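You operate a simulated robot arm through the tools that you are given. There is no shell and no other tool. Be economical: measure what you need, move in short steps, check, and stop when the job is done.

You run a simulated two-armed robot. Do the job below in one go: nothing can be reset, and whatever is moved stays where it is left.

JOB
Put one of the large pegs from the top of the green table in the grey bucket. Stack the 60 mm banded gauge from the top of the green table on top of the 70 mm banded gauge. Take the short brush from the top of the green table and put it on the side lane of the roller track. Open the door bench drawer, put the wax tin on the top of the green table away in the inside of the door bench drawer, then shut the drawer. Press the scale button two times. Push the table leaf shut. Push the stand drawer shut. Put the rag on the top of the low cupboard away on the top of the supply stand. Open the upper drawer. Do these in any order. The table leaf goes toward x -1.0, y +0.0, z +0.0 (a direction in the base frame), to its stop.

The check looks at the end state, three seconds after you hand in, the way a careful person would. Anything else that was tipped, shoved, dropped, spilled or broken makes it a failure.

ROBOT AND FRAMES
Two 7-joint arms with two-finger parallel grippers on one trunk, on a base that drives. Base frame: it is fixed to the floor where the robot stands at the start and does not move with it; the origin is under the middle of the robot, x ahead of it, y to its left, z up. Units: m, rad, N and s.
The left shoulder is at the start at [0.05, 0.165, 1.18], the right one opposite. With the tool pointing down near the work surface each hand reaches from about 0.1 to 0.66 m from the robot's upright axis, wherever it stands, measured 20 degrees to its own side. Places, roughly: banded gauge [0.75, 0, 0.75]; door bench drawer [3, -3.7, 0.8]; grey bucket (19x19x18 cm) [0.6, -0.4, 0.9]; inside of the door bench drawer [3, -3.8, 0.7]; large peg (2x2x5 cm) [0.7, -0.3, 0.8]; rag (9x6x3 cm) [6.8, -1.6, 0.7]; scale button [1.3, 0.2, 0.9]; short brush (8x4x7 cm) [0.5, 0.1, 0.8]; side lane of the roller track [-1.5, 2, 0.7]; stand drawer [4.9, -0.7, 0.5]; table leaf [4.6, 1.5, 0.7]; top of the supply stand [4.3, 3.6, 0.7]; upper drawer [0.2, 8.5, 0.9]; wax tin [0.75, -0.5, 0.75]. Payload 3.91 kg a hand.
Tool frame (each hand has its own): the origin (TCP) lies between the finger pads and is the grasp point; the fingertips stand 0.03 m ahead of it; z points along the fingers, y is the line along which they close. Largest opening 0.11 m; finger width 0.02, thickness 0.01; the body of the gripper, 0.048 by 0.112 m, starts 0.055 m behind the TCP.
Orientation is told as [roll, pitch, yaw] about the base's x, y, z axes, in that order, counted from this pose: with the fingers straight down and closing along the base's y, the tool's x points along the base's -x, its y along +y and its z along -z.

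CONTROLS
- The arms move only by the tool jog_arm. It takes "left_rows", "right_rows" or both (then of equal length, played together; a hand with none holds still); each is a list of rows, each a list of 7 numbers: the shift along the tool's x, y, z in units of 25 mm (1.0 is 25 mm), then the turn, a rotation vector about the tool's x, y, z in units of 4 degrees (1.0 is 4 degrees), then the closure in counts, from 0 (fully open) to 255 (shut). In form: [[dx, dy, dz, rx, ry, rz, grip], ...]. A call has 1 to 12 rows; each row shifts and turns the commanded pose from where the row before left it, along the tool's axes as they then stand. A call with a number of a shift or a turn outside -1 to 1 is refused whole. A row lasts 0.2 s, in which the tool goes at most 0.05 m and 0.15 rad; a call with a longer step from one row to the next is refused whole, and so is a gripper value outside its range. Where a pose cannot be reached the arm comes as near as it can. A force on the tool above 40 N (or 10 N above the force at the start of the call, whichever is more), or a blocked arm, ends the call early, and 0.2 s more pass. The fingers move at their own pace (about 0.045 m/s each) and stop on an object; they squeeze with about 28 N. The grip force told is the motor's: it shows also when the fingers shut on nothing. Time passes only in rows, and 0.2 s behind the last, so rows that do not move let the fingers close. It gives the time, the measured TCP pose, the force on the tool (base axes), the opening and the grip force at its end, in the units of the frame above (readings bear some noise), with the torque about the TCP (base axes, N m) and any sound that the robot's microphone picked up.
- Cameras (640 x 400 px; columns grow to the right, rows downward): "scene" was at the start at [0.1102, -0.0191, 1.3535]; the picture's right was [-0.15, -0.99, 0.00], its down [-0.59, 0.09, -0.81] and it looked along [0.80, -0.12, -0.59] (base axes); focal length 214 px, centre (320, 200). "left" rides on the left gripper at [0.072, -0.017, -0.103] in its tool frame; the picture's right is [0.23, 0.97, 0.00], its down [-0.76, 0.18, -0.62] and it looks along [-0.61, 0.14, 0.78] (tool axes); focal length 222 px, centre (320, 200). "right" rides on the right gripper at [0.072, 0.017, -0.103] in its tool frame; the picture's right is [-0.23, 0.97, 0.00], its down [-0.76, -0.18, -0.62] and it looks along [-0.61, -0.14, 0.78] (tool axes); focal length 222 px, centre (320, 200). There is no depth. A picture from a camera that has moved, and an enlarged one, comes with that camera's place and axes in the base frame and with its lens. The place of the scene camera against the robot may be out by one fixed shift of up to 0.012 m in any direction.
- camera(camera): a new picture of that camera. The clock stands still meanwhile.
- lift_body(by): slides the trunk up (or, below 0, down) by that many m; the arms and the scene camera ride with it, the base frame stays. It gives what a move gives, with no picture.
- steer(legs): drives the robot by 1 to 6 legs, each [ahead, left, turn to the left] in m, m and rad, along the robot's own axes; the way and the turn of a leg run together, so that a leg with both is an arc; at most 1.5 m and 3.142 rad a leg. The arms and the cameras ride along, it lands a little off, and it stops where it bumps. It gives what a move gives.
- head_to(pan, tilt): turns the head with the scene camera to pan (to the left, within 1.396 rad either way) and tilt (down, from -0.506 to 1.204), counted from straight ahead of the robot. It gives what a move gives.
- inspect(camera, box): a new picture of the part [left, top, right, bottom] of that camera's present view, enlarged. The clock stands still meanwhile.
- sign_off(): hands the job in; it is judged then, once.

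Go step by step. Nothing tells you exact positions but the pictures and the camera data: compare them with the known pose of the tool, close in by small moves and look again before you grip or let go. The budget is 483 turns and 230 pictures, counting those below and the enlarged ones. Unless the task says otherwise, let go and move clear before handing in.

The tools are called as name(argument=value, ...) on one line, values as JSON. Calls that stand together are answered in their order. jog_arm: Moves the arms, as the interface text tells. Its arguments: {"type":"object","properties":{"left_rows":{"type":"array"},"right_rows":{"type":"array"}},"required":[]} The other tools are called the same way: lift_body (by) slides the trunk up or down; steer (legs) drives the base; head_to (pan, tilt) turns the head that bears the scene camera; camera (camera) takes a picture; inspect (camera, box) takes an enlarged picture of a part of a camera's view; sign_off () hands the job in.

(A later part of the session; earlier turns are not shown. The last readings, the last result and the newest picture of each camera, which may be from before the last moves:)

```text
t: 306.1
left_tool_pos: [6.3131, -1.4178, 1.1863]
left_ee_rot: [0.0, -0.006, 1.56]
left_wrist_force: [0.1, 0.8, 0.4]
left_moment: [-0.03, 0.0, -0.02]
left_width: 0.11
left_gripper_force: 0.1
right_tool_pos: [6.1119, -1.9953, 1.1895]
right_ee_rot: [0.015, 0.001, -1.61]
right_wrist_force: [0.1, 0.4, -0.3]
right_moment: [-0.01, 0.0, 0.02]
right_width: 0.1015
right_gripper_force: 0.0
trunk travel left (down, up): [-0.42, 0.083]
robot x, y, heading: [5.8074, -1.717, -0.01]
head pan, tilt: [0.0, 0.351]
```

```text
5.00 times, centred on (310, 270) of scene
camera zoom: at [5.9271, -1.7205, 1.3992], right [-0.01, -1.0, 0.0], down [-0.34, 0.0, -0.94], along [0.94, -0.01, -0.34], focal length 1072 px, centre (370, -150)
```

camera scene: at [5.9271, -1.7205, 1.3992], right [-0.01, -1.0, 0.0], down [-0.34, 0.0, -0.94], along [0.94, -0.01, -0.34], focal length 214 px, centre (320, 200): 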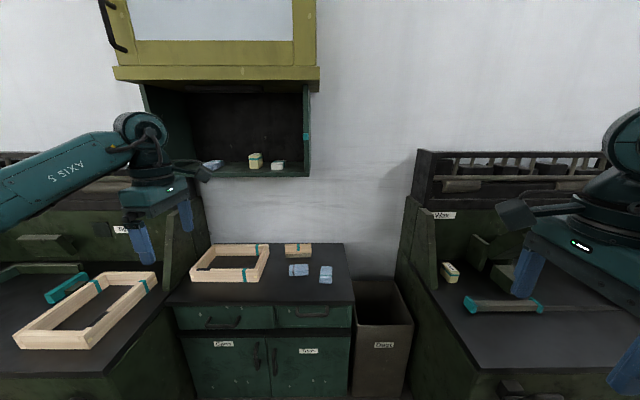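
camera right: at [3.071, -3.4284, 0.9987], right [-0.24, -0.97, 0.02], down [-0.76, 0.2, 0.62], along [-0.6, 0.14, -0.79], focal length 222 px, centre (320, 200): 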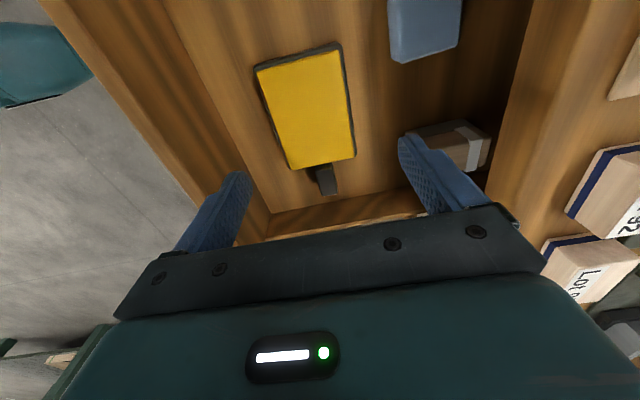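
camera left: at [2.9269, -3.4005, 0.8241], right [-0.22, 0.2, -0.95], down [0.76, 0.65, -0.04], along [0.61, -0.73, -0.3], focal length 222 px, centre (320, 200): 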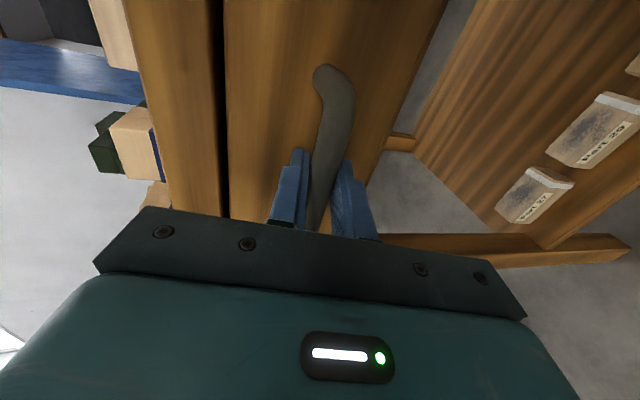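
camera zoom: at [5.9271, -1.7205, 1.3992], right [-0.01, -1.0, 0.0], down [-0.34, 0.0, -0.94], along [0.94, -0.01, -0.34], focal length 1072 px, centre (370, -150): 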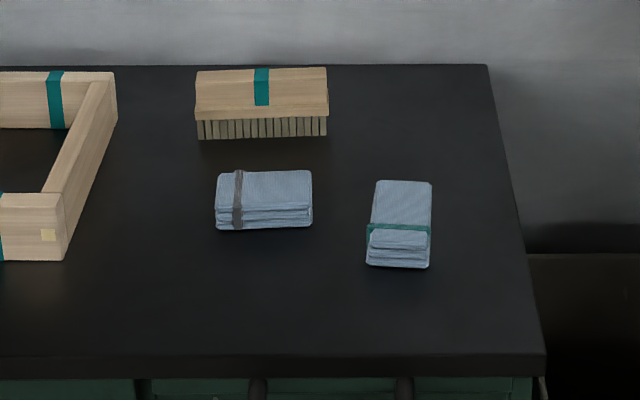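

Two rags: one with a grey band at about [6.745,-1.62], one teal-banded at [6.72,-1.74]. The told place (6.8,-1.6) fits the grey-banded one. I position for the right hand, with the left pulled in and the trunk lowered.

jog_arm(left_rows=[[0, 1, 0, 0, 0, 0, 0], [0, 1, 0, 0, 0, 0, 0], [0, 1, 0, 0, 0, 0, 0], [0, 1, 0, 0, 0, 0, 0], [0, 1, 0, 0, 0, 0, 0], [0, 1, 0, 0, 0, 0, 0], [0, 1, 0, 0, 0, 0, 0], [0, 1, 0, 0, 0, 0, 0]])

lift_body(by=-0.2)

steer(legs=[[0.0, 0.41, 0.01], [0.4, 0, 0]])

camera(camera="right")

head_to(pan=-0.4, tilt=0.75)

camera(camera="scene")

```text
t: 307.9
left_tool_pos: [6.1131, -1.4159, 1.1877]
left_ee_rot: [0.001, -0.006, 1.561]
left_wrist_force: [0.1, -0.5, 0.2]
left_moment: [0.01, -0.02, 0.02]
left_width: 0.1098
left_gripper_force: 0.1
right_tool_pos: [6.1121, -1.9976, 1.1905]
right_ee_rot: [0.016, 0.003, -1.61]
right_wrist_force: [1.3, -0.2, -1.0]
right_moment: [-0.02, -0.01, -0.02]
right_width: 0.1016
right_gripper_force: 0.0
trunk travel left (down, up): [-0.42, 0.083]
robot x, y, heading: [5.8077, -1.7143, -0.009]
head pan, tilt: [0.0, 0.351]
```

```text
t: 310.0
left_tool_pos: [6.1138, -1.4162, 0.9871]
left_ee_rot: [0.0, -0.004, 1.56]
left_wrist_force: [-0.1, 0.2, -0.1]
left_moment: [0.0, -0.01, -0.01]
left_width: 0.11
left_gripper_force: 0.2
right_tool_pos: [6.1132, -1.996, 0.9913]
right_ee_rot: [0.016, 0.002, -1.609]
right_wrist_force: [0.6, 0.4, 0.4]
right_moment: [0.01, -0.01, 0.02]
right_width: 0.1013
right_gripper_force: 0.1
trunk travel left (down, up): [-0.22, 0.283]
robot x, y, heading: [5.8087, -1.7143, -0.005]
head pan, tilt: [0.0, 0.351]
```

```text
t: 314.5
left_tool_pos: [6.4771, -1.0252, 0.987]
left_ee_rot: [0.002, -0.006, 1.562]
left_wrist_force: [0.5, -0.6, 0.6]
left_moment: [-0.04, -0.04, 0.03]
left_width: 0.1099
left_gripper_force: 0.0
right_tool_pos: [6.4775, -1.6057, 0.991]
right_ee_rot: [0.015, 0.0, -1.608]
right_wrist_force: [-0.2, 0.2, -0.1]
right_moment: [-0.03, 0.02, -0.01]
right_width: 0.1015
right_gripper_force: 0.1
trunk travel left (down, up): [-0.22, 0.283]
robot x, y, heading: [6.1749, -1.3224, -0.003]
head pan, tilt: [0.0, 0.351]
stopped in leg 2: the robot was blocked; the commanded pose is now the measured one
```

```text
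98 pictures are left
camera right: at [6.4961, -1.5346, 1.0945], right [0.96, -0.27, 0.01], down [-0.22, -0.75, 0.62], along [-0.15, -0.6, -0.78], focal length 222 px, centre (320, 200)
```

right: 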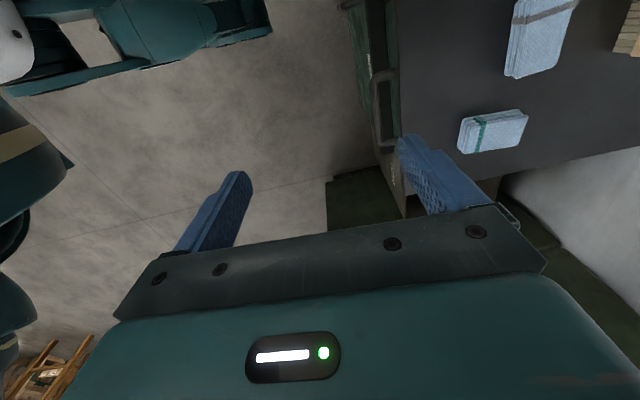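

```text
t: 315.4
left_tool_pos: [6.4779, -1.0259, 0.9876]
left_ee_rot: [0.0, -0.005, 1.56]
left_wrist_force: [0.2, -0.9, -0.4]
left_moment: [0.03, -0.03, 0.0]
left_width: 0.11
left_gripper_force: 0.1
right_tool_pos: [6.4769, -1.6056, 0.9907]
right_ee_rot: [0.015, 0.0, -1.609]
right_wrist_force: [0.3, -0.1, -0.4]
right_moment: [0.01, 0.0, -0.01]
right_width: 0.1015
right_gripper_force: 0.0
trunk travel left (down, up): [-0.22, 0.283]
robot x, y, heading: [6.175, -1.3207, -0.007]
head pan, tilt: [-0.4, 0.75]
```

```text
97 pictures are left
camera scene: at [6.2742, -1.3627, 1.1637], right [-0.4, -0.92, 0.0], down [-0.63, 0.27, -0.73], along [0.67, -0.29, -0.68], focal length 214 px, centre (320, 200)
```

scene: 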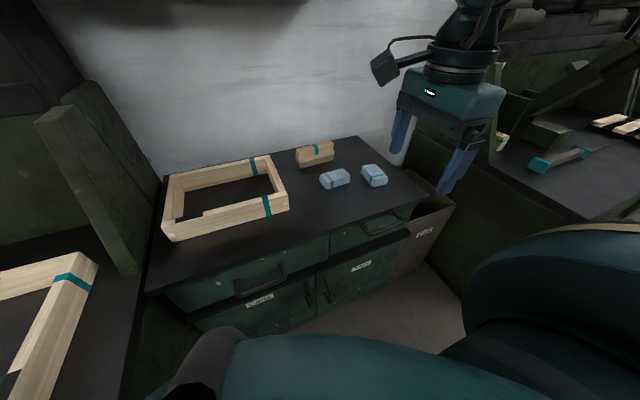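

Rag (grey band) located at [6.775,-1.622], top z≈0.755. The base bumped something on the left, so I shift right a little and approach again with the trunk lower.

steer(legs=[[-0.03, 0, 0], [0, -0.09, 0.005], [0.13, 0, 0]])

jog_arm(right_rows=[[0, 0, -1, 0, 0, 0, 0], [0, 0, -1, 0, 0, 0, 0], [0, 0, -1, 0, 0, 0, 0]])

lift_body(by=-0.12)

```text
t: 317.9
left_tool_pos: [6.5655, -1.1149, 0.9878]
left_ee_rot: [-0.001, -0.005, 1.562]
left_wrist_force: [0.2, -0.2, -0.2]
left_moment: [0.03, 0.03, -0.01]
left_width: 0.1103
left_gripper_force: 0.1
right_tool_pos: [6.5658, -1.6954, 0.99]
right_ee_rot: [0.013, -0.001, -1.608]
right_wrist_force: [0.3, -0.1, 0.1]
right_moment: [-0.02, -0.01, -0.01]
right_width: 0.1014
right_gripper_force: 0.0
trunk travel left (down, up): [-0.22, 0.283]
robot x, y, heading: [6.264, -1.415, -0.005]
head pan, tilt: [-0.4, 0.75]
stopped in leg 3: the robot was blocked; the commanded pose is now the measured one
```

```text
t: 318.7
left_tool_pos: [6.5665, -1.1156, 0.9868]
left_ee_rot: [-0.001, -0.005, 1.563]
left_wrist_force: [0.5, 0.2, -0.1]
left_moment: [-0.01, -0.01, 0.0]
left_width: 0.1101
left_gripper_force: 0.1
right_tool_pos: [6.5624, -1.6951, 1.0667]
right_ee_rot: [0.014, 0.0, -1.608]
right_wrist_force: [0.1, 0.1, 0.1]
right_moment: [-0.01, -0.03, 0.0]
right_width: 0.1099
right_gripper_force: 0.0
trunk travel left (down, up): [-0.22, 0.283]
robot x, y, heading: [6.2619, -1.4116, -0.003]
head pan, tilt: [-0.4, 0.75]
```

```text
t: 320.2
left_tool_pos: [6.5663, -1.1158, 0.8676]
left_ee_rot: [0.0, -0.006, 1.563]
left_wrist_force: [-0.6, -0.3, 0.3]
left_moment: [0.0, 0.0, -0.01]
left_width: 0.1099
left_gripper_force: 0.2
right_tool_pos: [6.5625, -1.6948, 0.9466]
right_ee_rot: [0.015, 0.002, -1.608]
right_wrist_force: [0.0, 0.2, -0.4]
right_moment: [-0.01, 0.0, -0.01]
right_width: 0.11
right_gripper_force: 0.0
trunk travel left (down, up): [-0.1, 0.403]
robot x, y, heading: [6.2652, -1.4141, -0.006]
head pan, tilt: [-0.4, 0.75]
```

jog_arm(right_rows=[[0.36, 0.932, 0, 0, 0, 0, 0], [0.36, 0.932, 0, 0, 0, 0, 0], [0.36, 0.932, 0, 0, 0, 0, 0], [0.36, 0.932, 0, 0, 0, 0, 0], [0.36, 0.932, 0, 0, 0, 0, 0], [0.36, 0.932, 0, 0, 0, 0, 0], [0.36, 0.932, 0, 0, 0, 0, 0], [0.36, 0.932, 0, 0, 0, 0, 0], [0.36, 0.932, 0, 0, 0, 0, 0]])

camera(camera="right")

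```text
t: 322.2
left_tool_pos: [6.5665, -1.1153, 0.8682]
left_ee_rot: [-0.001, -0.004, 1.562]
left_wrist_force: [-0.1, -0.2, -0.3]
left_moment: [-0.03, 0.01, 0.01]
left_width: 0.1101
left_gripper_force: 0.2
right_tool_pos: [6.7654, -1.6293, 0.9455]
right_ee_rot: [0.015, 0.0, -1.611]
right_wrist_force: [-0.1, -0.1, 0.0]
right_moment: [0.0, -0.04, 0.03]
right_width: 0.1101
right_gripper_force: 0.0
right hand out of reach, approached as far as the arm can: row 9
trunk travel left (down, up): [-0.1, 0.403]
robot x, y, heading: [6.2589, -1.415, -0.003]
head pan, tilt: [-0.4, 0.75]
```

```text
96 pictures are left
camera right: at [6.7849, -1.5585, 1.0485], right [0.96, -0.27, 0.01], down [-0.22, -0.75, 0.62], along [-0.15, -0.6, -0.78], focal length 222 px, centre (320, 200)
```

right: 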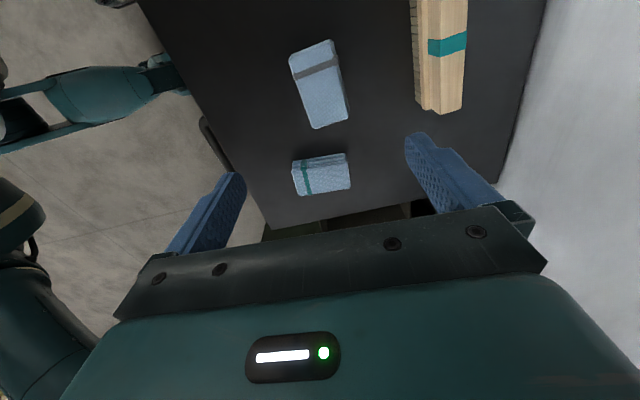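

jog_arm(right_rows=[[0.3, 0, 0.9, 0, 0, 0, 0], [0.3, 0, 0.9, 0, 0, 0, 0], [0, 0.3, 0.9, 0, 0, 0, 0], [0, 0.1, 0.9, 0, 0, 0, 0]])

camera(camera="right")

```text
t: 323.2
left_tool_pos: [6.5669, -1.1157, 0.8671]
left_ee_rot: [0.001, -0.005, 1.562]
left_wrist_force: [0.6, 0.3, 0.2]
left_moment: [0.03, -0.01, 0.05]
left_width: 0.1103
left_gripper_force: 0.1
right_tool_pos: [6.7754, -1.615, 0.8554]
right_ee_rot: [0.015, 0.0, -1.61]
right_wrist_force: [-0.6, 0.9, 0.0]
right_moment: [-0.01, -0.01, -0.01]
right_width: 0.11
right_gripper_force: 0.1
trunk travel left (down, up): [-0.1, 0.403]
robot x, y, heading: [6.2637, -1.4135, -0.006]
head pan, tilt: [-0.4, 0.75]
```

```text
95 pictures are left
camera right: at [6.7949, -1.5431, 0.9597], right [0.96, -0.26, 0.01], down [-0.22, -0.75, 0.62], along [-0.15, -0.6, -0.78], focal length 222 px, centre (320, 200)
```

right: 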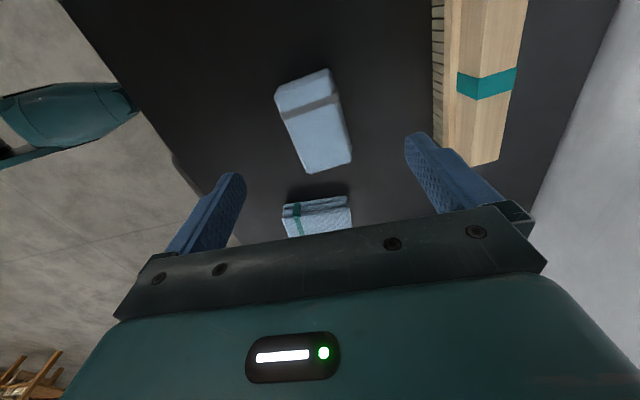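

jog_arm(right_rows=[[0, 0, 0.9, 0, 0, 0, 45], [0, 0, 0.9, 0, 0, 0, 45], [0, 0, 0.9, 0, 0, 0, 45], [0, 0, 0.6, 0, 0, 0, 45], [0, 0, 0.2, 0, 0, 0, 45], [0, 0, 0, 0, 0, 0, 45]])

camera(camera="right")

```text
t: 324.6
left_tool_pos: [6.5666, -1.1157, 0.8672]
left_ee_rot: [0.001, -0.005, 1.562]
left_wrist_force: [0.1, -0.3, -0.7]
left_moment: [0.0, -0.01, 0.0]
left_width: 0.1098
left_gripper_force: 0.1
right_tool_pos: [6.7763, -1.616, 0.7676]
right_ee_rot: [0.014, 0.001, -1.609]
right_wrist_force: [-0.8, 0.0, 0.1]
right_moment: [0.01, -0.02, 0.01]
right_width: 0.0907
right_gripper_force: 0.0
trunk travel left (down, up): [-0.1, 0.403]
robot x, y, heading: [6.266, -1.414, -0.008]
head pan, tilt: [-0.4, 0.75]
```

```text
94 pictures are left
camera right: at [6.795, -1.544, 0.8722], right [0.96, -0.26, 0.01], down [-0.22, -0.75, 0.62], along [-0.15, -0.6, -0.78], focal length 222 px, centre (320, 200)
```

right: 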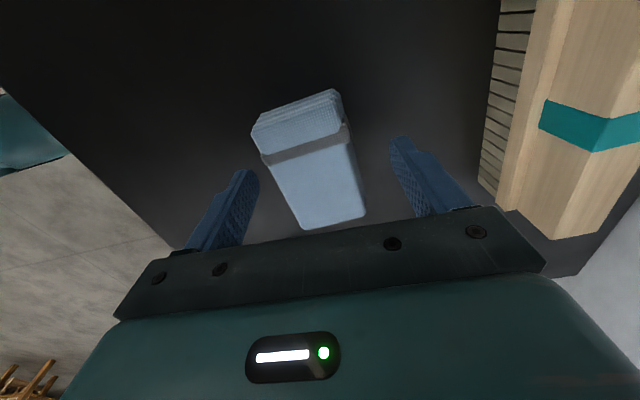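

jog_arm(right_rows=[[0, 0, 0.2, 0, 0, 0, 45], [0, 0, 0, 0, 0, 0, 255], [0, 0, 0, 0, 0, 0, 255], [0, 0, 0, 0, 0, 0, 255], [0, 0, 0, 0, 0, 0, 255], [0, 0, -0.4, 0, 0, 0, 255], [0, 0, -0.8, 0, 0, 0, 255], [0, 0, -0.9, 0, 0, 0, 255], [0, 0, -0.9, 0, 0, 0, 255]])

camera(camera="right")

```text
t: 326.6
left_tool_pos: [6.5664, -1.116, 0.8677]
left_ee_rot: [0.0, -0.006, 1.562]
left_wrist_force: [0.0, 0.7, -0.7]
left_moment: [0.0, -0.01, 0.0]
left_width: 0.11
left_gripper_force: 0.0
right_tool_pos: [6.7752, -1.6163, 0.8361]
right_ee_rot: [0.015, 0.001, -1.609]
right_wrist_force: [0.1, -0.2, -0.9]
right_moment: [0.0, 0.02, 0.03]
right_width: 0.0559
right_gripper_force: 27.9
trunk travel left (down, up): [-0.1, 0.403]
robot x, y, heading: [6.2625, -1.4104, -0.003]
head pan, tilt: [-0.4, 0.75]
```

```text
93 pictures are left
camera right: at [6.795, -1.5444, 0.9411], right [0.96, -0.26, 0.01], down [-0.21, -0.75, 0.62], along [-0.15, -0.6, -0.78], focal length 222 px, centre (320, 200)
```

right: 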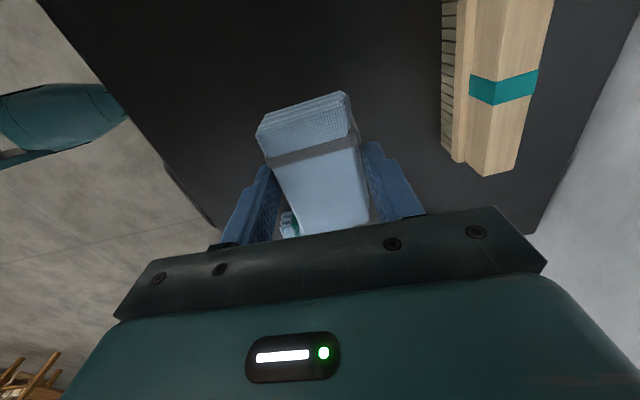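

Rag held. I back away, raise the trunk and head to the stand drawer.

steer(legs=[[-0.6, 0, 0]])

lift_body(by=0.3)

steer(legs=[[0, 0, 1.57], [1.4, 0, 0]])

head_to(pan=1.2, tilt=0.5)

camera(camera="scene")

```text
t: 330.0
left_tool_pos: [5.9513, -1.1125, 0.8677]
left_ee_rot: [0.0, -0.006, 1.564]
left_wrist_force: [-0.3, -0.2, 0.0]
left_moment: [0.0, 0.02, 0.03]
left_width: 0.1102
left_gripper_force: 0.1
right_tool_pos: [6.1609, -1.6116, 0.8381]
right_ee_rot: [0.013, -0.001, -1.607]
right_wrist_force: [0.6, -0.7, 0.8]
right_moment: [0.02, 0.03, -0.02]
right_width: 0.0554
right_gripper_force: 28.0
trunk travel left (down, up): [-0.1, 0.403]
robot x, y, heading: [5.6494, -1.4115, -0.001]
head pan, tilt: [-0.4, 0.75]
```

```text
t: 333.0
left_tool_pos: [5.9528, -1.1124, 1.1664]
left_ee_rot: [-0.001, -0.003, 1.564]
left_wrist_force: [0.4, -0.1, 0.4]
left_moment: [-0.01, 0.01, -0.01]
left_width: 0.1098
left_gripper_force: 0.0
right_tool_pos: [6.1623, -1.6119, 1.1358]
right_ee_rot: [0.015, 0.001, -1.607]
right_wrist_force: [0.5, 1.1, -0.2]
right_moment: [-0.02, 0.01, 0.02]
right_width: 0.055
right_gripper_force: 28.4
trunk travel left (down, up): [-0.4, 0.103]
robot x, y, heading: [5.6467, -1.411, -0.008]
head pan, tilt: [-0.4, 0.75]
```

```text
t: 344.0
left_tool_pos: [5.3649, 0.3223, 1.1674]
left_ee_rot: [0.0, -0.005, 3.116]
left_wrist_force: [-0.1, 0.6, 0.6]
left_moment: [0.01, 0.0, -0.02]
left_width: 0.1102
left_gripper_force: 0.0
right_tool_pos: [5.8703, 0.5239, 1.1366]
right_ee_rot: [0.012, 0.0, -0.056]
right_wrist_force: [0.0, 0.3, -0.2]
right_moment: [0.0, -0.01, -0.01]
right_width: 0.0551
right_gripper_force: 28.3
trunk travel left (down, up): [-0.4, 0.103]
robot x, y, heading: [5.6581, 0.0133, 1.544]
head pan, tilt: [-0.4, 0.75]
```

```text
t: 345.6
left_tool_pos: [5.3655, 0.3224, 1.1671]
left_ee_rot: [0.0, -0.005, 3.114]
left_wrist_force: [-0.4, -0.8, 0.6]
left_moment: [0.04, 0.0, -0.02]
left_width: 0.1097
left_gripper_force: 0.1
right_tool_pos: [5.8707, 0.5224, 1.1372]
right_ee_rot: [0.014, -0.001, -0.056]
right_wrist_force: [0.0, -0.3, -1.0]
right_moment: [-0.02, -0.03, -0.01]
right_width: 0.0549
right_gripper_force: 28.0
trunk travel left (down, up): [-0.4, 0.103]
robot x, y, heading: [5.6577, 0.011, 1.545]
head pan, tilt: [1.201, 0.499]
```

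```text
92 pictures are left
camera scene: at [5.5698, 0.0727, 1.3656], right [0.38, 0.92, 0.0], down [0.44, -0.18, -0.88], along [-0.81, 0.34, -0.48], focal length 214 px, centre (320, 200)
```

scene: 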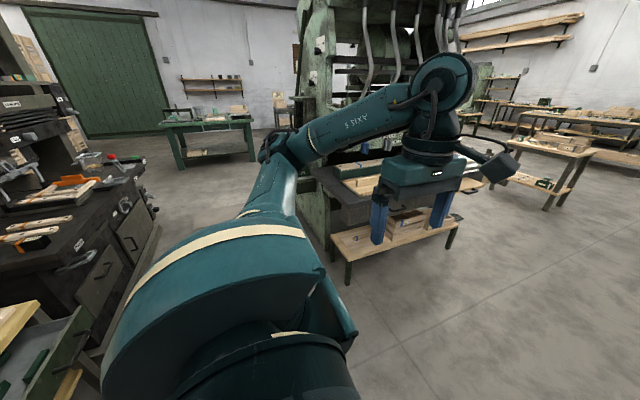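

steer(legs=[[0, 0, 1.6]])

head_to(pan=0.75, tilt=0.6)

camera(camera="scene")

```text
t: 350.0
left_tool_pos: [5.3624, -0.2924, 1.1667]
left_ee_rot: [0.001, -0.005, -1.558]
left_wrist_force: [0.0, -1.5, 0.1]
left_moment: [-0.03, 0.04, -0.02]
left_width: 0.1102
left_gripper_force: 0.0
right_tool_pos: [5.1413, 0.2041, 1.1369]
right_ee_rot: [0.014, -0.001, 1.557]
right_wrist_force: [0.5, 0.4, -0.9]
right_moment: [0.0, 0.0, 0.0]
right_width: 0.0549
right_gripper_force: 28.3
trunk travel left (down, up): [-0.4, 0.103]
robot x, y, heading: [5.6629, 0.0088, -3.127]
head pan, tilt: [1.201, 0.499]
```

```text
t: 350.9
left_tool_pos: [5.3608, -0.2917, 1.1676]
left_ee_rot: [-0.001, -0.006, -1.557]
left_wrist_force: [-0.6, -0.5, 0.5]
left_moment: [0.04, 0.02, 0.02]
left_width: 0.11
left_gripper_force: 0.1
right_tool_pos: [5.1413, 0.204, 1.1372]
right_ee_rot: [0.014, -0.001, 1.556]
right_wrist_force: [0.2, 0.3, -1.1]
right_moment: [-0.02, 0.03, 0.01]
right_width: 0.055
right_gripper_force: 28.4
trunk travel left (down, up): [-0.4, 0.103]
robot x, y, heading: [5.6607, 0.0133, -3.125]
head pan, tilt: [0.75, 0.6]
```

```text
91 pictures are left
camera scene: at [5.5602, -0.0536, 1.3565], right [-0.7, 0.72, 0.0], down [0.41, 0.39, -0.83], along [-0.59, -0.57, -0.56], focal length 214 px, centre (320, 200)
```

scene: 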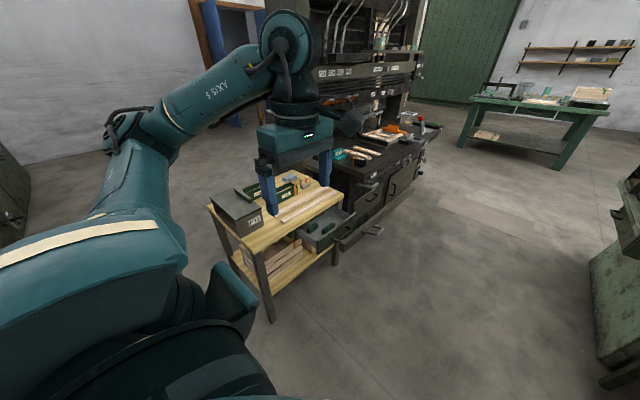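

inspect(camera="scene", box=[200, 160, 420, 300])

```text
2.86 times, centred on (310, 230) of scene
camera zoom: at [5.5602, -0.0536, 1.3565], right [-0.7, 0.72, 0.0], down [0.41, 0.39, -0.83], along [-0.59, -0.57, -0.56], focal length 613 px, centre (349, 114)
```

zoom: 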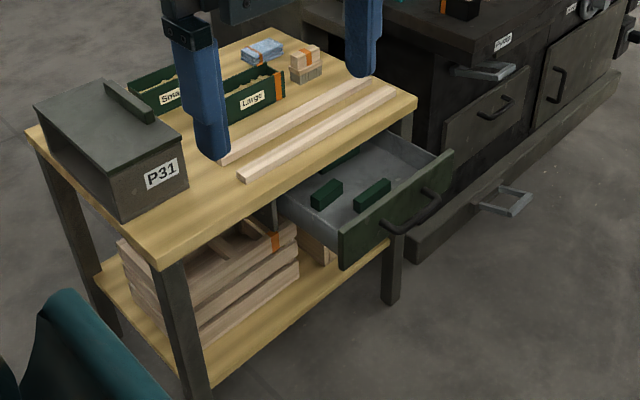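

The stand drawer sticks out toward +y at about [4.85,-0.60]; I'll shut it later with a free right hand. Next I move to the table leaf near [4.6,1.5].

steer(legs=[[0, -1.3, -0.015]])

head_to(pan=0.0, tilt=0.55)

camera(camera="scene")

```text
t: 357.2
left_tool_pos: [5.342, 0.9708, 1.1671]
left_ee_rot: [0.002, -0.005, -1.564]
left_wrist_force: [-0.6, -0.5, 0.2]
left_moment: [0.0, -0.01, -0.03]
left_width: 0.1097
left_gripper_force: 0.0
right_tool_pos: [5.1253, 1.4689, 1.1363]
right_ee_rot: [0.014, -0.001, 1.547]
right_wrist_force: [0.1, -0.6, -0.3]
right_moment: [-0.02, 0.04, 0.02]
right_width: 0.0551
right_gripper_force: 28.3
trunk travel left (down, up): [-0.4, 0.103]
robot x, y, heading: [5.6423, 1.2739, -3.135]
head pan, tilt: [0.75, 0.6]
```

```text
t: 358.3
left_tool_pos: [5.3422, 0.9699, 1.1671]
left_ee_rot: [0.001, -0.005, -1.564]
left_wrist_force: [-0.1, 0.3, 0.3]
left_moment: [-0.01, 0.01, -0.01]
left_width: 0.1097
left_gripper_force: 0.0
right_tool_pos: [5.1249, 1.4681, 1.1364]
right_ee_rot: [0.014, 0.001, 1.549]
right_wrist_force: [0.2, 0.0, -0.9]
right_moment: [0.03, -0.01, 0.0]
right_width: 0.0549
right_gripper_force: 28.1
trunk travel left (down, up): [-0.4, 0.103]
robot x, y, heading: [5.6398, 1.2766, -3.133]
head pan, tilt: [0.0, 0.55]
```

```text
89 pictures are left
camera scene: at [5.5161, 1.2678, 1.361], right [-0.01, 1.0, 0.0], down [0.52, 0.01, -0.85], along [-0.85, -0.01, -0.52], focal length 214 px, centre (320, 200)
```

scene: 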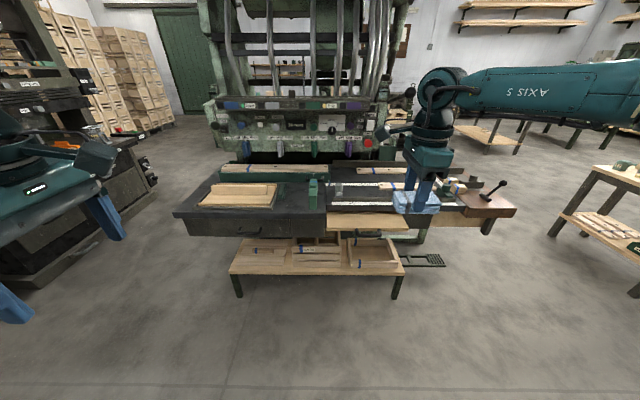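

inspect(camera="scene", box=[170, 150, 530, 290])

```text
1.78 times, centred on (350, 220) of scene
camera zoom: at [5.5161, 1.2678, 1.361], right [-0.01, 1.0, 0.0], down [0.52, 0.01, -0.85], along [-0.85, -0.01, -0.52], focal length 381 px, centre (267, 164)
```

zoom: 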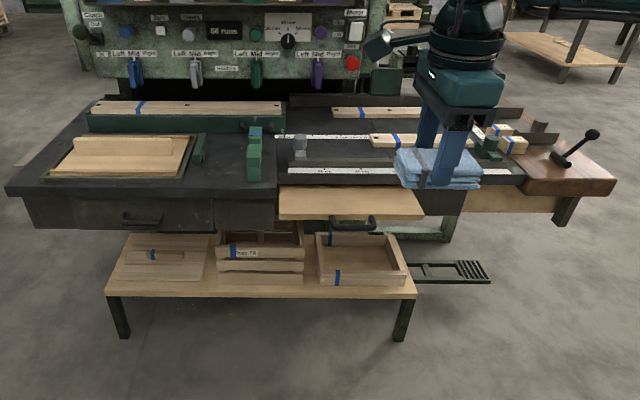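

The leaf sticks out ~0.12 m toward +x at y 1.29–1.69, front edge near x=4.70, z≈0.69. I tuck the right hand, make a left fist and position in front of it.

jog_arm(right_rows=[[0, 0, -1, 0, 0, 0, 255], [0, 0, -1, 0, 0, 0, 255], [0, 0, -1, 0, 0, 0, 255], [0, -1, -1, 0, 0, 0, 255], [0, -1, 0, 0, 0, 0, 255], [0, -1, 0, 0, 0, 0, 255], [0, -1, 0, 0, 0, 0, 255], [0, -1, 0, 0, 0, 0, 255], [0, -1, 0, 0, 0, 0, 255], [0, -1, 0, 0, 0, 0, 255]], left_rows=[[0, -1, 0, 0, 0, 0, 255], [0, -1, 0, 0, 0, 0, 255], [0, -1, 0, 0, 0, 0, 255], [0, -1, 0, 0, 0, 0, 255], [0, -1, 0, 0, 0, 0, 255], [0, -1, 0, 0, 0, 0, 255], [0, -1, 0, 0, 0, 0, 255], [0, -1, 0, 0, 0, 0, 255], [0, 0, 0, 0, 0, 0, 255], [0, 0, 0, 0, 0, 0, 255]])

steer(legs=[[0, -0.4, 0.0], [0.28, 0, 0]])

lift_body(by=-0.27)

head_to(pan=0.3, tilt=0.75)

camera(camera="scene")

```text
t: 360.5
left_tool_pos: [5.1422, 0.9693, 1.1648]
left_ee_rot: [0.001, -0.006, -1.563]
left_wrist_force: [-0.5, -0.4, 0.6]
left_moment: [0.03, -0.03, 0.01]
left_width: 0.0
left_gripper_force: 27.7
right_tool_pos: [5.3021, 1.4714, 1.237]
right_ee_rot: [0.014, 0.001, 1.548]
right_wrist_force: [0.5, 0.6, 0.3]
right_moment: [0.01, 0.0, 0.0]
right_width: 0.0545
right_gripper_force: 28.2
right hand out of reach, approached as far as the arm can: row 3
trunk travel left (down, up): [-0.4, 0.103]
robot x, y, heading: [5.6416, 1.2723, -3.133]
head pan, tilt: [0.0, 0.55]
```

```text
t: 364.6
left_tool_pos: [4.8632, 1.3648, 1.1663]
left_ee_rot: [0.001, -0.007, -1.558]
left_wrist_force: [0.0, 0.4, 0.3]
left_moment: [0.01, -0.01, -0.03]
left_width: 0.0001
left_gripper_force: 27.9
right_tool_pos: [5.0191, 1.8687, 1.2361]
right_ee_rot: [0.013, 0.0, 1.556]
right_wrist_force: [-0.3, 0.0, -0.1]
right_moment: [-0.03, -0.03, -0.01]
right_width: 0.0549
right_gripper_force: 28.2
trunk travel left (down, up): [-0.4, 0.103]
robot x, y, heading: [5.3611, 1.6716, -3.122]
head pan, tilt: [0.0, 0.55]
```

```text
t: 367.3
left_tool_pos: [4.8639, 1.3665, 0.8965]
left_ee_rot: [0.002, -0.005, -1.557]
left_wrist_force: [-0.4, -1.1, 0.6]
left_moment: [-0.03, 0.01, -0.02]
left_width: 0.0002
left_gripper_force: 28.2
right_tool_pos: [5.0209, 1.8691, 0.9665]
right_ee_rot: [0.015, 0.0, 1.556]
right_wrist_force: [0.4, 0.2, 0.0]
right_moment: [0.0, 0.01, 0.02]
right_width: 0.055
right_gripper_force: 28.3
trunk travel left (down, up): [-0.13, 0.373]
robot x, y, heading: [5.3598, 1.6751, -3.127]
head pan, tilt: [0.0, 0.55]
```

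```text
t: 368.1
left_tool_pos: [4.8629, 1.3656, 0.8969]
left_ee_rot: [-0.001, -0.005, -1.557]
left_wrist_force: [0.5, 0.2, 0.2]
left_moment: [-0.02, 0.0, 0.01]
left_width: 0.0
left_gripper_force: 28.2
right_tool_pos: [5.0193, 1.8694, 0.9655]
right_ee_rot: [0.015, 0.002, 1.556]
right_wrist_force: [0.7, 0.6, -1.0]
right_moment: [-0.01, -0.01, -0.01]
right_width: 0.0549
right_gripper_force: 27.9
trunk travel left (down, up): [-0.13, 0.373]
robot x, y, heading: [5.3622, 1.6755, -3.123]
head pan, tilt: [0.3, 0.75]
```

```text
87 pictures are left
camera scene: at [5.2471, 1.6437, 1.0736], right [-0.31, 0.95, 0.0], down [0.65, 0.21, -0.73], along [-0.7, -0.23, -0.68], focal length 214 px, centre (320, 200)
```

scene: 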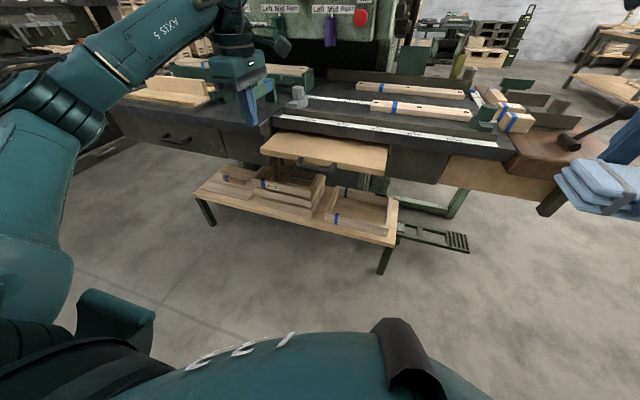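

jog_arm(left_rows=[[0, 0, 1, 0, 0, 0, 255], [0, 0, 1, 0, 0, 0, 255], [0, 0, 1, 0, 0, 0, 255], [0, 0, 1, 0, 0, 0, 255], [0, 0, 1, 0, 0, 0, 255], [0, 0, 1, 0, 0, 0, 255], [0, 0, 1, 0, 0, 0, 255], [0, 0, 0.8, 0, 0, 0, 255]])

inspect(camera="scene", box=[180, 80, 420, 230])

```text
t: 369.9
left_tool_pos: [4.8652, 1.3636, 0.699]
left_ee_rot: [-0.001, -0.006, -1.555]
left_wrist_force: [0.3, 0.7, 0.6]
left_moment: [-0.02, 0.0, -0.02]
left_width: 0.0
left_gripper_force: 27.9
right_tool_pos: [5.0188, 1.8693, 0.9659]
right_ee_rot: [0.014, 0.0, 1.558]
right_wrist_force: [-0.2, -0.3, -0.5]
right_moment: [0.01, -0.02, 0.02]
right_width: 0.0549
right_gripper_force: 28.0
trunk travel left (down, up): [-0.13, 0.373]
robot x, y, heading: [5.3639, 1.6759, -3.127]
head pan, tilt: [0.3, 0.75]
```

```text
2.67 times, centred on (300, 155) of scene
camera zoom: at [5.2471, 1.6437, 1.0736], right [-0.31, 0.95, 0.0], down [0.65, 0.21, -0.73], along [-0.69, -0.23, -0.68], focal length 572 px, centre (373, 320)
```

zoom: 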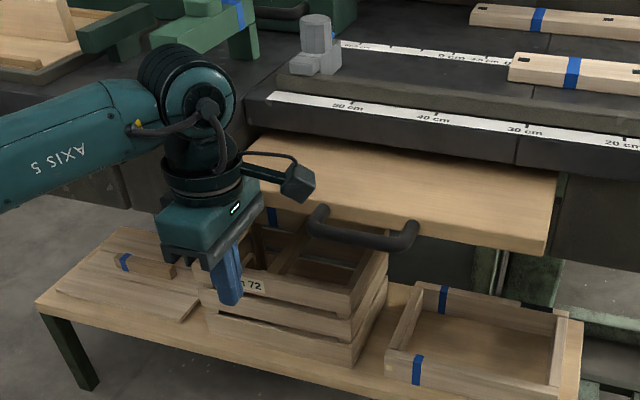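

Near the end the gripper body could meet the table edge, so I tilt the hand forward about 56° so the fingertips lead.

jog_arm(left_rows=[[0, 0, 0, 1, 0, 0, 255], [0, 0, 0, 1, 0, 0, 255], [0, 0, 0, 1, 0, 0, 255], [0, 0, 0, 1, 0, 0, 255], [0, 0, 0, 1, 0, 0, 255], [0, 0, 0, 1, 0, 0, 255], [0, 0, 0, 1, 0, 0, 255], [0, 0, 0, 1, 0, 0, 255], [0, 0, 0, 1, 0, 0, 255], [0, 0, 0, 1, 0, 0, 255], [0, 0, 0, 1, 0, 0, 255], [0, 0, 0, 1, 0, 0, 255]])

inspect(camera="scene", box=[180, 80, 420, 230])

```text
t: 372.5
left_tool_pos: [4.8633, 1.3645, 0.7003]
left_ee_rot: [-0.84, -0.006, -1.557]
left_wrist_force: [-0.5, 0.1, 0.4]
left_moment: [0.01, 0.0, 0.03]
left_width: 0.0
left_gripper_force: 28.4
right_tool_pos: [5.0197, 1.8688, 0.9665]
right_ee_rot: [0.013, 0.001, 1.554]
right_wrist_force: [0.3, 1.1, -1.1]
right_moment: [0.01, 0.03, 0.04]
right_width: 0.0546
right_gripper_force: 28.0
trunk travel left (down, up): [-0.13, 0.373]
robot x, y, heading: [5.3596, 1.6765, -3.124]
head pan, tilt: [0.3, 0.75]
```

```text
2.67 times, centred on (300, 155) of scene
camera zoom: at [5.2471, 1.6437, 1.0736], right [-0.31, 0.95, 0.0], down [0.65, 0.21, -0.73], along [-0.69, -0.23, -0.68], focal length 572 px, centre (373, 320)
```

zoom: 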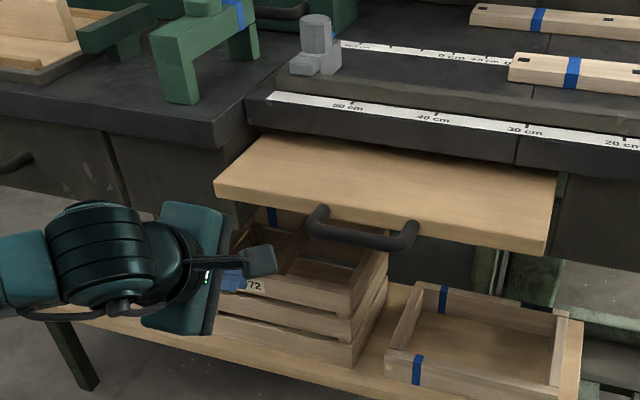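

camera(camera="left")

```text
84 pictures are left
camera left: at [4.9279, 1.439, 0.7825], right [0.65, 0.23, -0.73], down [0.59, -0.75, 0.29], along [-0.48, -0.62, -0.63], focal length 222 px, centre (320, 200)
```

left: 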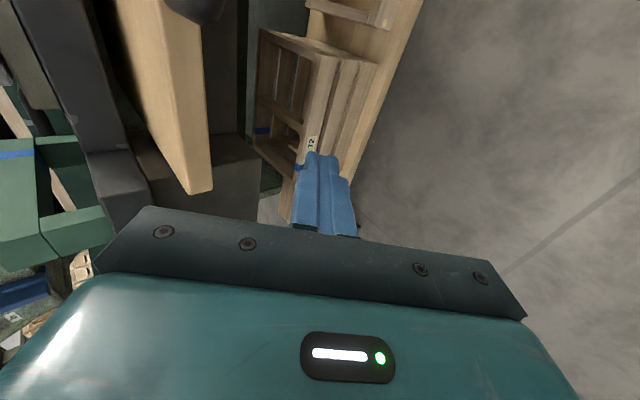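

The leaf edge is a bit higher (z≈0.70–0.725). I raise the fist 28 mm, then drive forward to push.

jog_arm(left_rows=[[0, -0.42, -0.37, 0, 0, 0, 255], [0, -0.42, -0.37, 0, 0, 0, 255]])

steer(legs=[[0.16, 0, 0]])

inspect(camera="scene", box=[180, 80, 420, 230])

```text
t: 373.1
left_tool_pos: [4.8641, 1.3646, 0.7286]
left_ee_rot: [-0.838, -0.006, -1.557]
left_wrist_force: [1.3, 0.2, -0.1]
left_moment: [0.02, -0.02, 0.02]
left_width: 0.0001
left_gripper_force: 27.8
right_tool_pos: [5.0216, 1.8689, 0.9653]
right_ee_rot: [0.014, -0.001, 1.557]
right_wrist_force: [-0.1, 0.1, -0.1]
right_moment: [0.02, 0.01, -0.03]
right_width: 0.0549
right_gripper_force: 28.1
trunk travel left (down, up): [-0.13, 0.373]
robot x, y, heading: [5.3614, 1.6786, -3.125]
head pan, tilt: [0.3, 0.75]
```

```text
t: 374.6
left_tool_pos: [4.6984, 1.365, 0.7291]
left_ee_rot: [-0.84, -0.005, -1.56]
left_wrist_force: [-0.4, 0.1, -4.6]
left_moment: [-0.04, -0.12, 0.01]
left_width: 0.0
left_gripper_force: 28.0
right_tool_pos: [4.8598, 1.8689, 0.9662]
right_ee_rot: [0.015, -0.002, 1.552]
right_wrist_force: [-0.4, -0.4, -0.2]
right_moment: [0.04, 0.01, 0.0]
right_width: 0.0549
right_gripper_force: 28.0
trunk travel left (down, up): [-0.13, 0.373]
robot x, y, heading: [5.2, 1.6743, -3.13]
head pan, tilt: [0.3, 0.75]
```

```text
2.67 times, centred on (300, 155) of scene
camera zoom: at [5.0854, 1.6416, 1.0737], right [-0.31, 0.95, 0.0], down [0.65, 0.21, -0.73], along [-0.7, -0.22, -0.68], focal length 572 px, centre (373, 320)
```

zoom: 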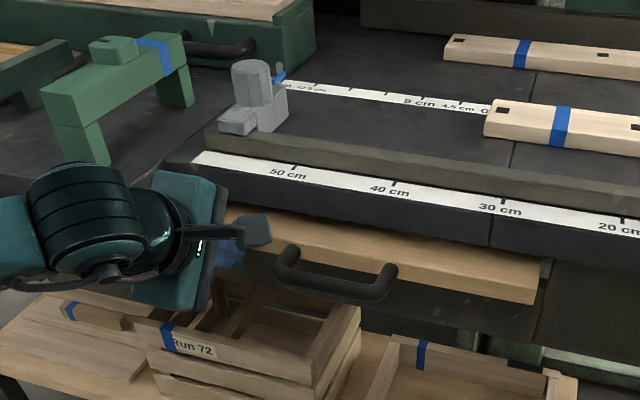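

steer(legs=[[0.06, 0, 0]])

inspect(camera="scene", box=[180, 80, 420, 230])

camera(camera="left")

```text
t: 375.5
left_tool_pos: [4.6677, 1.3657, 0.7268]
left_ee_rot: [-0.817, -0.008, -1.562]
left_wrist_force: [8.0, -1.0, 5.0]
left_moment: [0.02, 0.01, -0.08]
left_width: 0.0
left_gripper_force: 28.0
right_tool_pos: [4.8206, 1.8671, 0.9648]
right_ee_rot: [0.015, 0.0, 1.553]
right_wrist_force: [-0.9, -0.4, -0.9]
right_moment: [0.0, -0.01, 0.0]
right_width: 0.0547
right_gripper_force: 28.1
trunk travel left (down, up): [-0.13, 0.373]
robot x, y, heading: [5.1601, 1.6722, -3.122]
head pan, tilt: [0.3, 0.75]
stopped in leg 1: the force on the tool passed its limit (the readings are from after the stop); the commanded pose is now the measured one
```

```text
2.67 times, centred on (300, 155) of scene
camera zoom: at [5.047, 1.641, 1.0736], right [-0.31, 0.95, 0.0], down [0.65, 0.21, -0.73], along [-0.7, -0.23, -0.68], focal length 572 px, centre (373, 320)
```

zoom: 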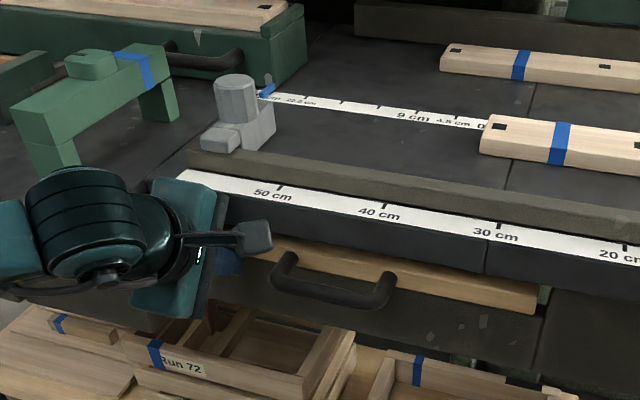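

```text
81 pictures are left
camera left: at [4.7319, 1.4386, 0.8088], right [0.66, 0.23, -0.71], down [0.58, -0.75, 0.3], along [-0.47, -0.62, -0.63], focal length 222 px, centre (320, 200)
```

left: 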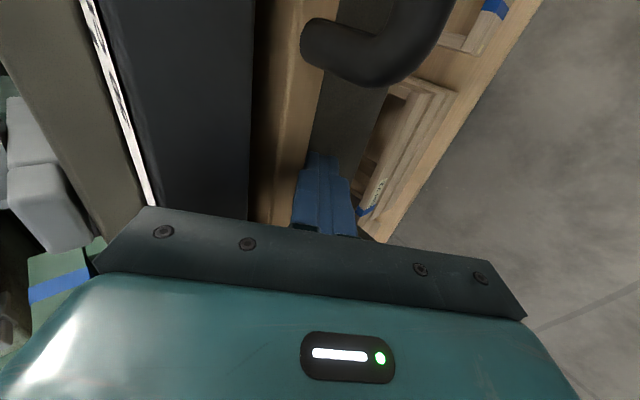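

The fingertips look low, near the leaf's bottom edge. I back off, raise 22 mm and push again.

steer(legs=[[-0.05, 0, 0]])

jog_arm(left_rows=[[0, -0.33, -0.3, 0, 0, 0, 255], [0, -0.33, -0.3, 0, 0, 0, 255]])

camera(camera="left")

```text
t: 376.4
left_tool_pos: [4.7155, 1.3651, 0.7241]
left_ee_rot: [-0.815, -0.007, -1.558]
left_wrist_force: [-0.3, -1.0, 1.0]
left_moment: [-0.01, -0.01, 0.01]
left_width: 0.0
left_gripper_force: 28.0
right_tool_pos: [4.8673, 1.8672, 0.9657]
right_ee_rot: [0.013, 0.0, 1.553]
right_wrist_force: [0.2, -0.1, -0.4]
right_moment: [-0.01, 0.02, 0.0]
right_width: 0.055
right_gripper_force: 27.7
trunk travel left (down, up): [-0.13, 0.373]
robot x, y, heading: [5.205, 1.6729, -3.129]
head pan, tilt: [0.3, 0.75]
```

```text
t: 377.0
left_tool_pos: [4.7162, 1.3655, 0.7466]
left_ee_rot: [-0.816, -0.007, -1.56]
left_wrist_force: [0.3, 0.2, -0.3]
left_moment: [0.04, 0.01, 0.07]
left_width: 0.0
left_gripper_force: 28.1
right_tool_pos: [4.8673, 1.8669, 0.9645]
right_ee_rot: [0.012, 0.001, 1.554]
right_wrist_force: [0.5, -0.2, -0.3]
right_moment: [0.02, 0.02, -0.03]
right_width: 0.0548
right_gripper_force: 28.2
trunk travel left (down, up): [-0.13, 0.373]
robot x, y, heading: [5.2067, 1.676, -3.125]
head pan, tilt: [0.3, 0.75]
```

```text
80 pictures are left
camera left: at [4.7784, 1.4398, 0.8306], right [0.67, 0.23, -0.71], down [0.58, -0.75, 0.3], along [-0.47, -0.62, -0.63], focal length 222 px, centre (320, 200)
```

left: 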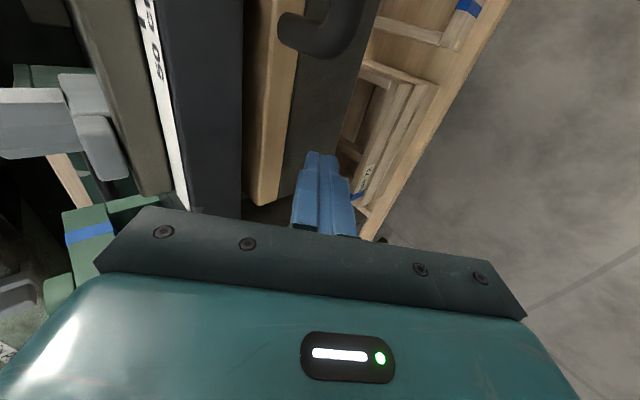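

steer(legs=[[0.05, 0, 0]])

camera(camera="left")

```text
t: 378.0
left_tool_pos: [4.6775, 1.3652, 0.7467]
left_ee_rot: [-0.805, -0.013, -1.558]
left_wrist_force: [2.6, 0.1, 0.4]
left_moment: [0.01, -0.02, 0.0]
left_width: 0.0004
left_gripper_force: 28.0
right_tool_pos: [4.8259, 1.8672, 0.9636]
right_ee_rot: [0.011, 0.001, 1.552]
right_wrist_force: [-0.5, -0.3, -0.6]
right_moment: [0.0, 0.02, -0.01]
right_width: 0.055
right_gripper_force: 27.7
trunk travel left (down, up): [-0.13, 0.373]
robot x, y, heading: [5.167, 1.6694, -3.124]
head pan, tilt: [0.3, 0.75]
stopped in leg 1: the force on the tool passed its limit (the readings are from after the stop); the commanded pose is now the measured one
```

```text
79 pictures are left
camera left: at [4.7406, 1.4396, 0.8307], right [0.67, 0.23, -0.7], down [0.58, -0.75, 0.31], along [-0.46, -0.62, -0.64], focal length 222 px, centre (320, 200)
```

left: 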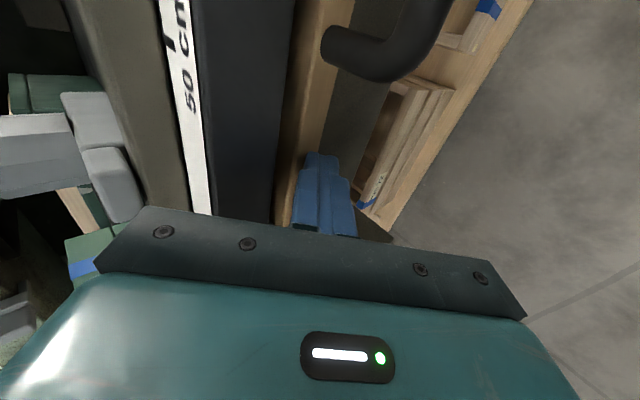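

inspect(camera="scene", box=[190, 100, 390, 225])

```text
3.20 times, centred on (290, 162) of scene
camera zoom: at [5.0531, 1.6408, 1.0736], right [-0.31, 0.95, 0.0], down [0.65, 0.21, -0.73], along [-0.69, -0.23, -0.68], focal length 686 px, centre (416, 320)
```

zoom: 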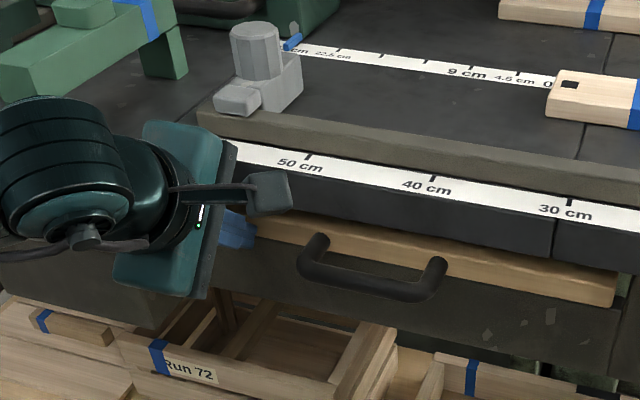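

The leaf now stands only ~1 cm proud of the table edge. To be sure it's at its stop I push once more with the fingertips 15 mm higher, square on the edge.

steer(legs=[[-0.04, 0, 0]])

jog_arm(left_rows=[[0, -0.22, -0.2, 0, 0, 0, 255], [0, -0.22, -0.2, 0, 0, 0, 255]])

steer(legs=[[0.08, 0, 0]])

camera(camera="left")

```text
t: 378.9
left_tool_pos: [4.717, 1.3667, 0.7468]
left_ee_rot: [-0.805, -0.009, -1.558]
left_wrist_force: [-1.1, 0.2, 0.0]
left_moment: [0.0, -0.01, 0.01]
left_width: 0.0
left_gripper_force: 27.8
right_tool_pos: [4.865, 1.8672, 0.9648]
right_ee_rot: [0.011, 0.0, 1.554]
right_wrist_force: [-0.1, 0.2, 0.7]
right_moment: [0.0, 0.0, -0.03]
right_width: 0.0548
right_gripper_force: 28.2
trunk travel left (down, up): [-0.13, 0.373]
robot x, y, heading: [5.2067, 1.67, -3.124]
head pan, tilt: [0.3, 0.75]
```

```text
t: 379.5
left_tool_pos: [4.716, 1.3681, 0.7616]
left_ee_rot: [-0.806, -0.01, -1.558]
left_wrist_force: [-0.6, -0.3, 0.4]
left_moment: [-0.02, 0.0, 0.03]
left_width: 0.0004
left_gripper_force: 27.9
right_tool_pos: [4.8642, 1.8665, 0.9642]
right_ee_rot: [0.009, -0.002, 1.553]
right_wrist_force: [-0.3, -0.4, -0.3]
right_moment: [-0.01, -0.01, 0.03]
right_width: 0.055
right_gripper_force: 27.6
trunk travel left (down, up): [-0.13, 0.373]
robot x, y, heading: [5.2049, 1.674, -3.126]
head pan, tilt: [0.3, 0.75]
```

```text
t: 380.4
left_tool_pos: [4.6745, 1.3669, 0.7624]
left_ee_rot: [-0.793, -0.015, -1.558]
left_wrist_force: [7.1, 0.0, 5.4]
left_moment: [0.08, 0.0, -0.06]
left_width: 0.0
left_gripper_force: 28.2
right_tool_pos: [4.8167, 1.8666, 0.9641]
right_ee_rot: [0.008, 0.002, 1.555]
right_wrist_force: [-0.1, 0.0, -0.6]
right_moment: [-0.01, -0.01, -0.01]
right_width: 0.055
right_gripper_force: 28.5
trunk travel left (down, up): [-0.13, 0.373]
robot x, y, heading: [5.1591, 1.6703, -3.121]
head pan, tilt: [0.3, 0.75]
stopped in leg 1: the force on the tool passed its limit (the readings are from after the stop); the commanded pose is now the measured one
```

```text
77 pictures are left
camera left: at [4.7357, 1.4406, 0.8461], right [0.68, 0.23, -0.7], down [0.58, -0.75, 0.32], along [-0.45, -0.62, -0.64], focal length 222 px, centre (320, 200)
```

left: 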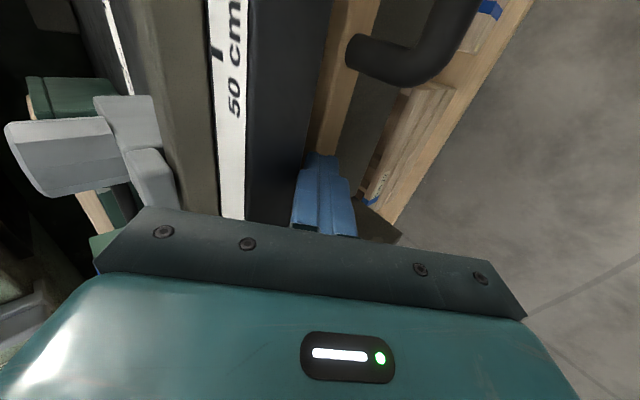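

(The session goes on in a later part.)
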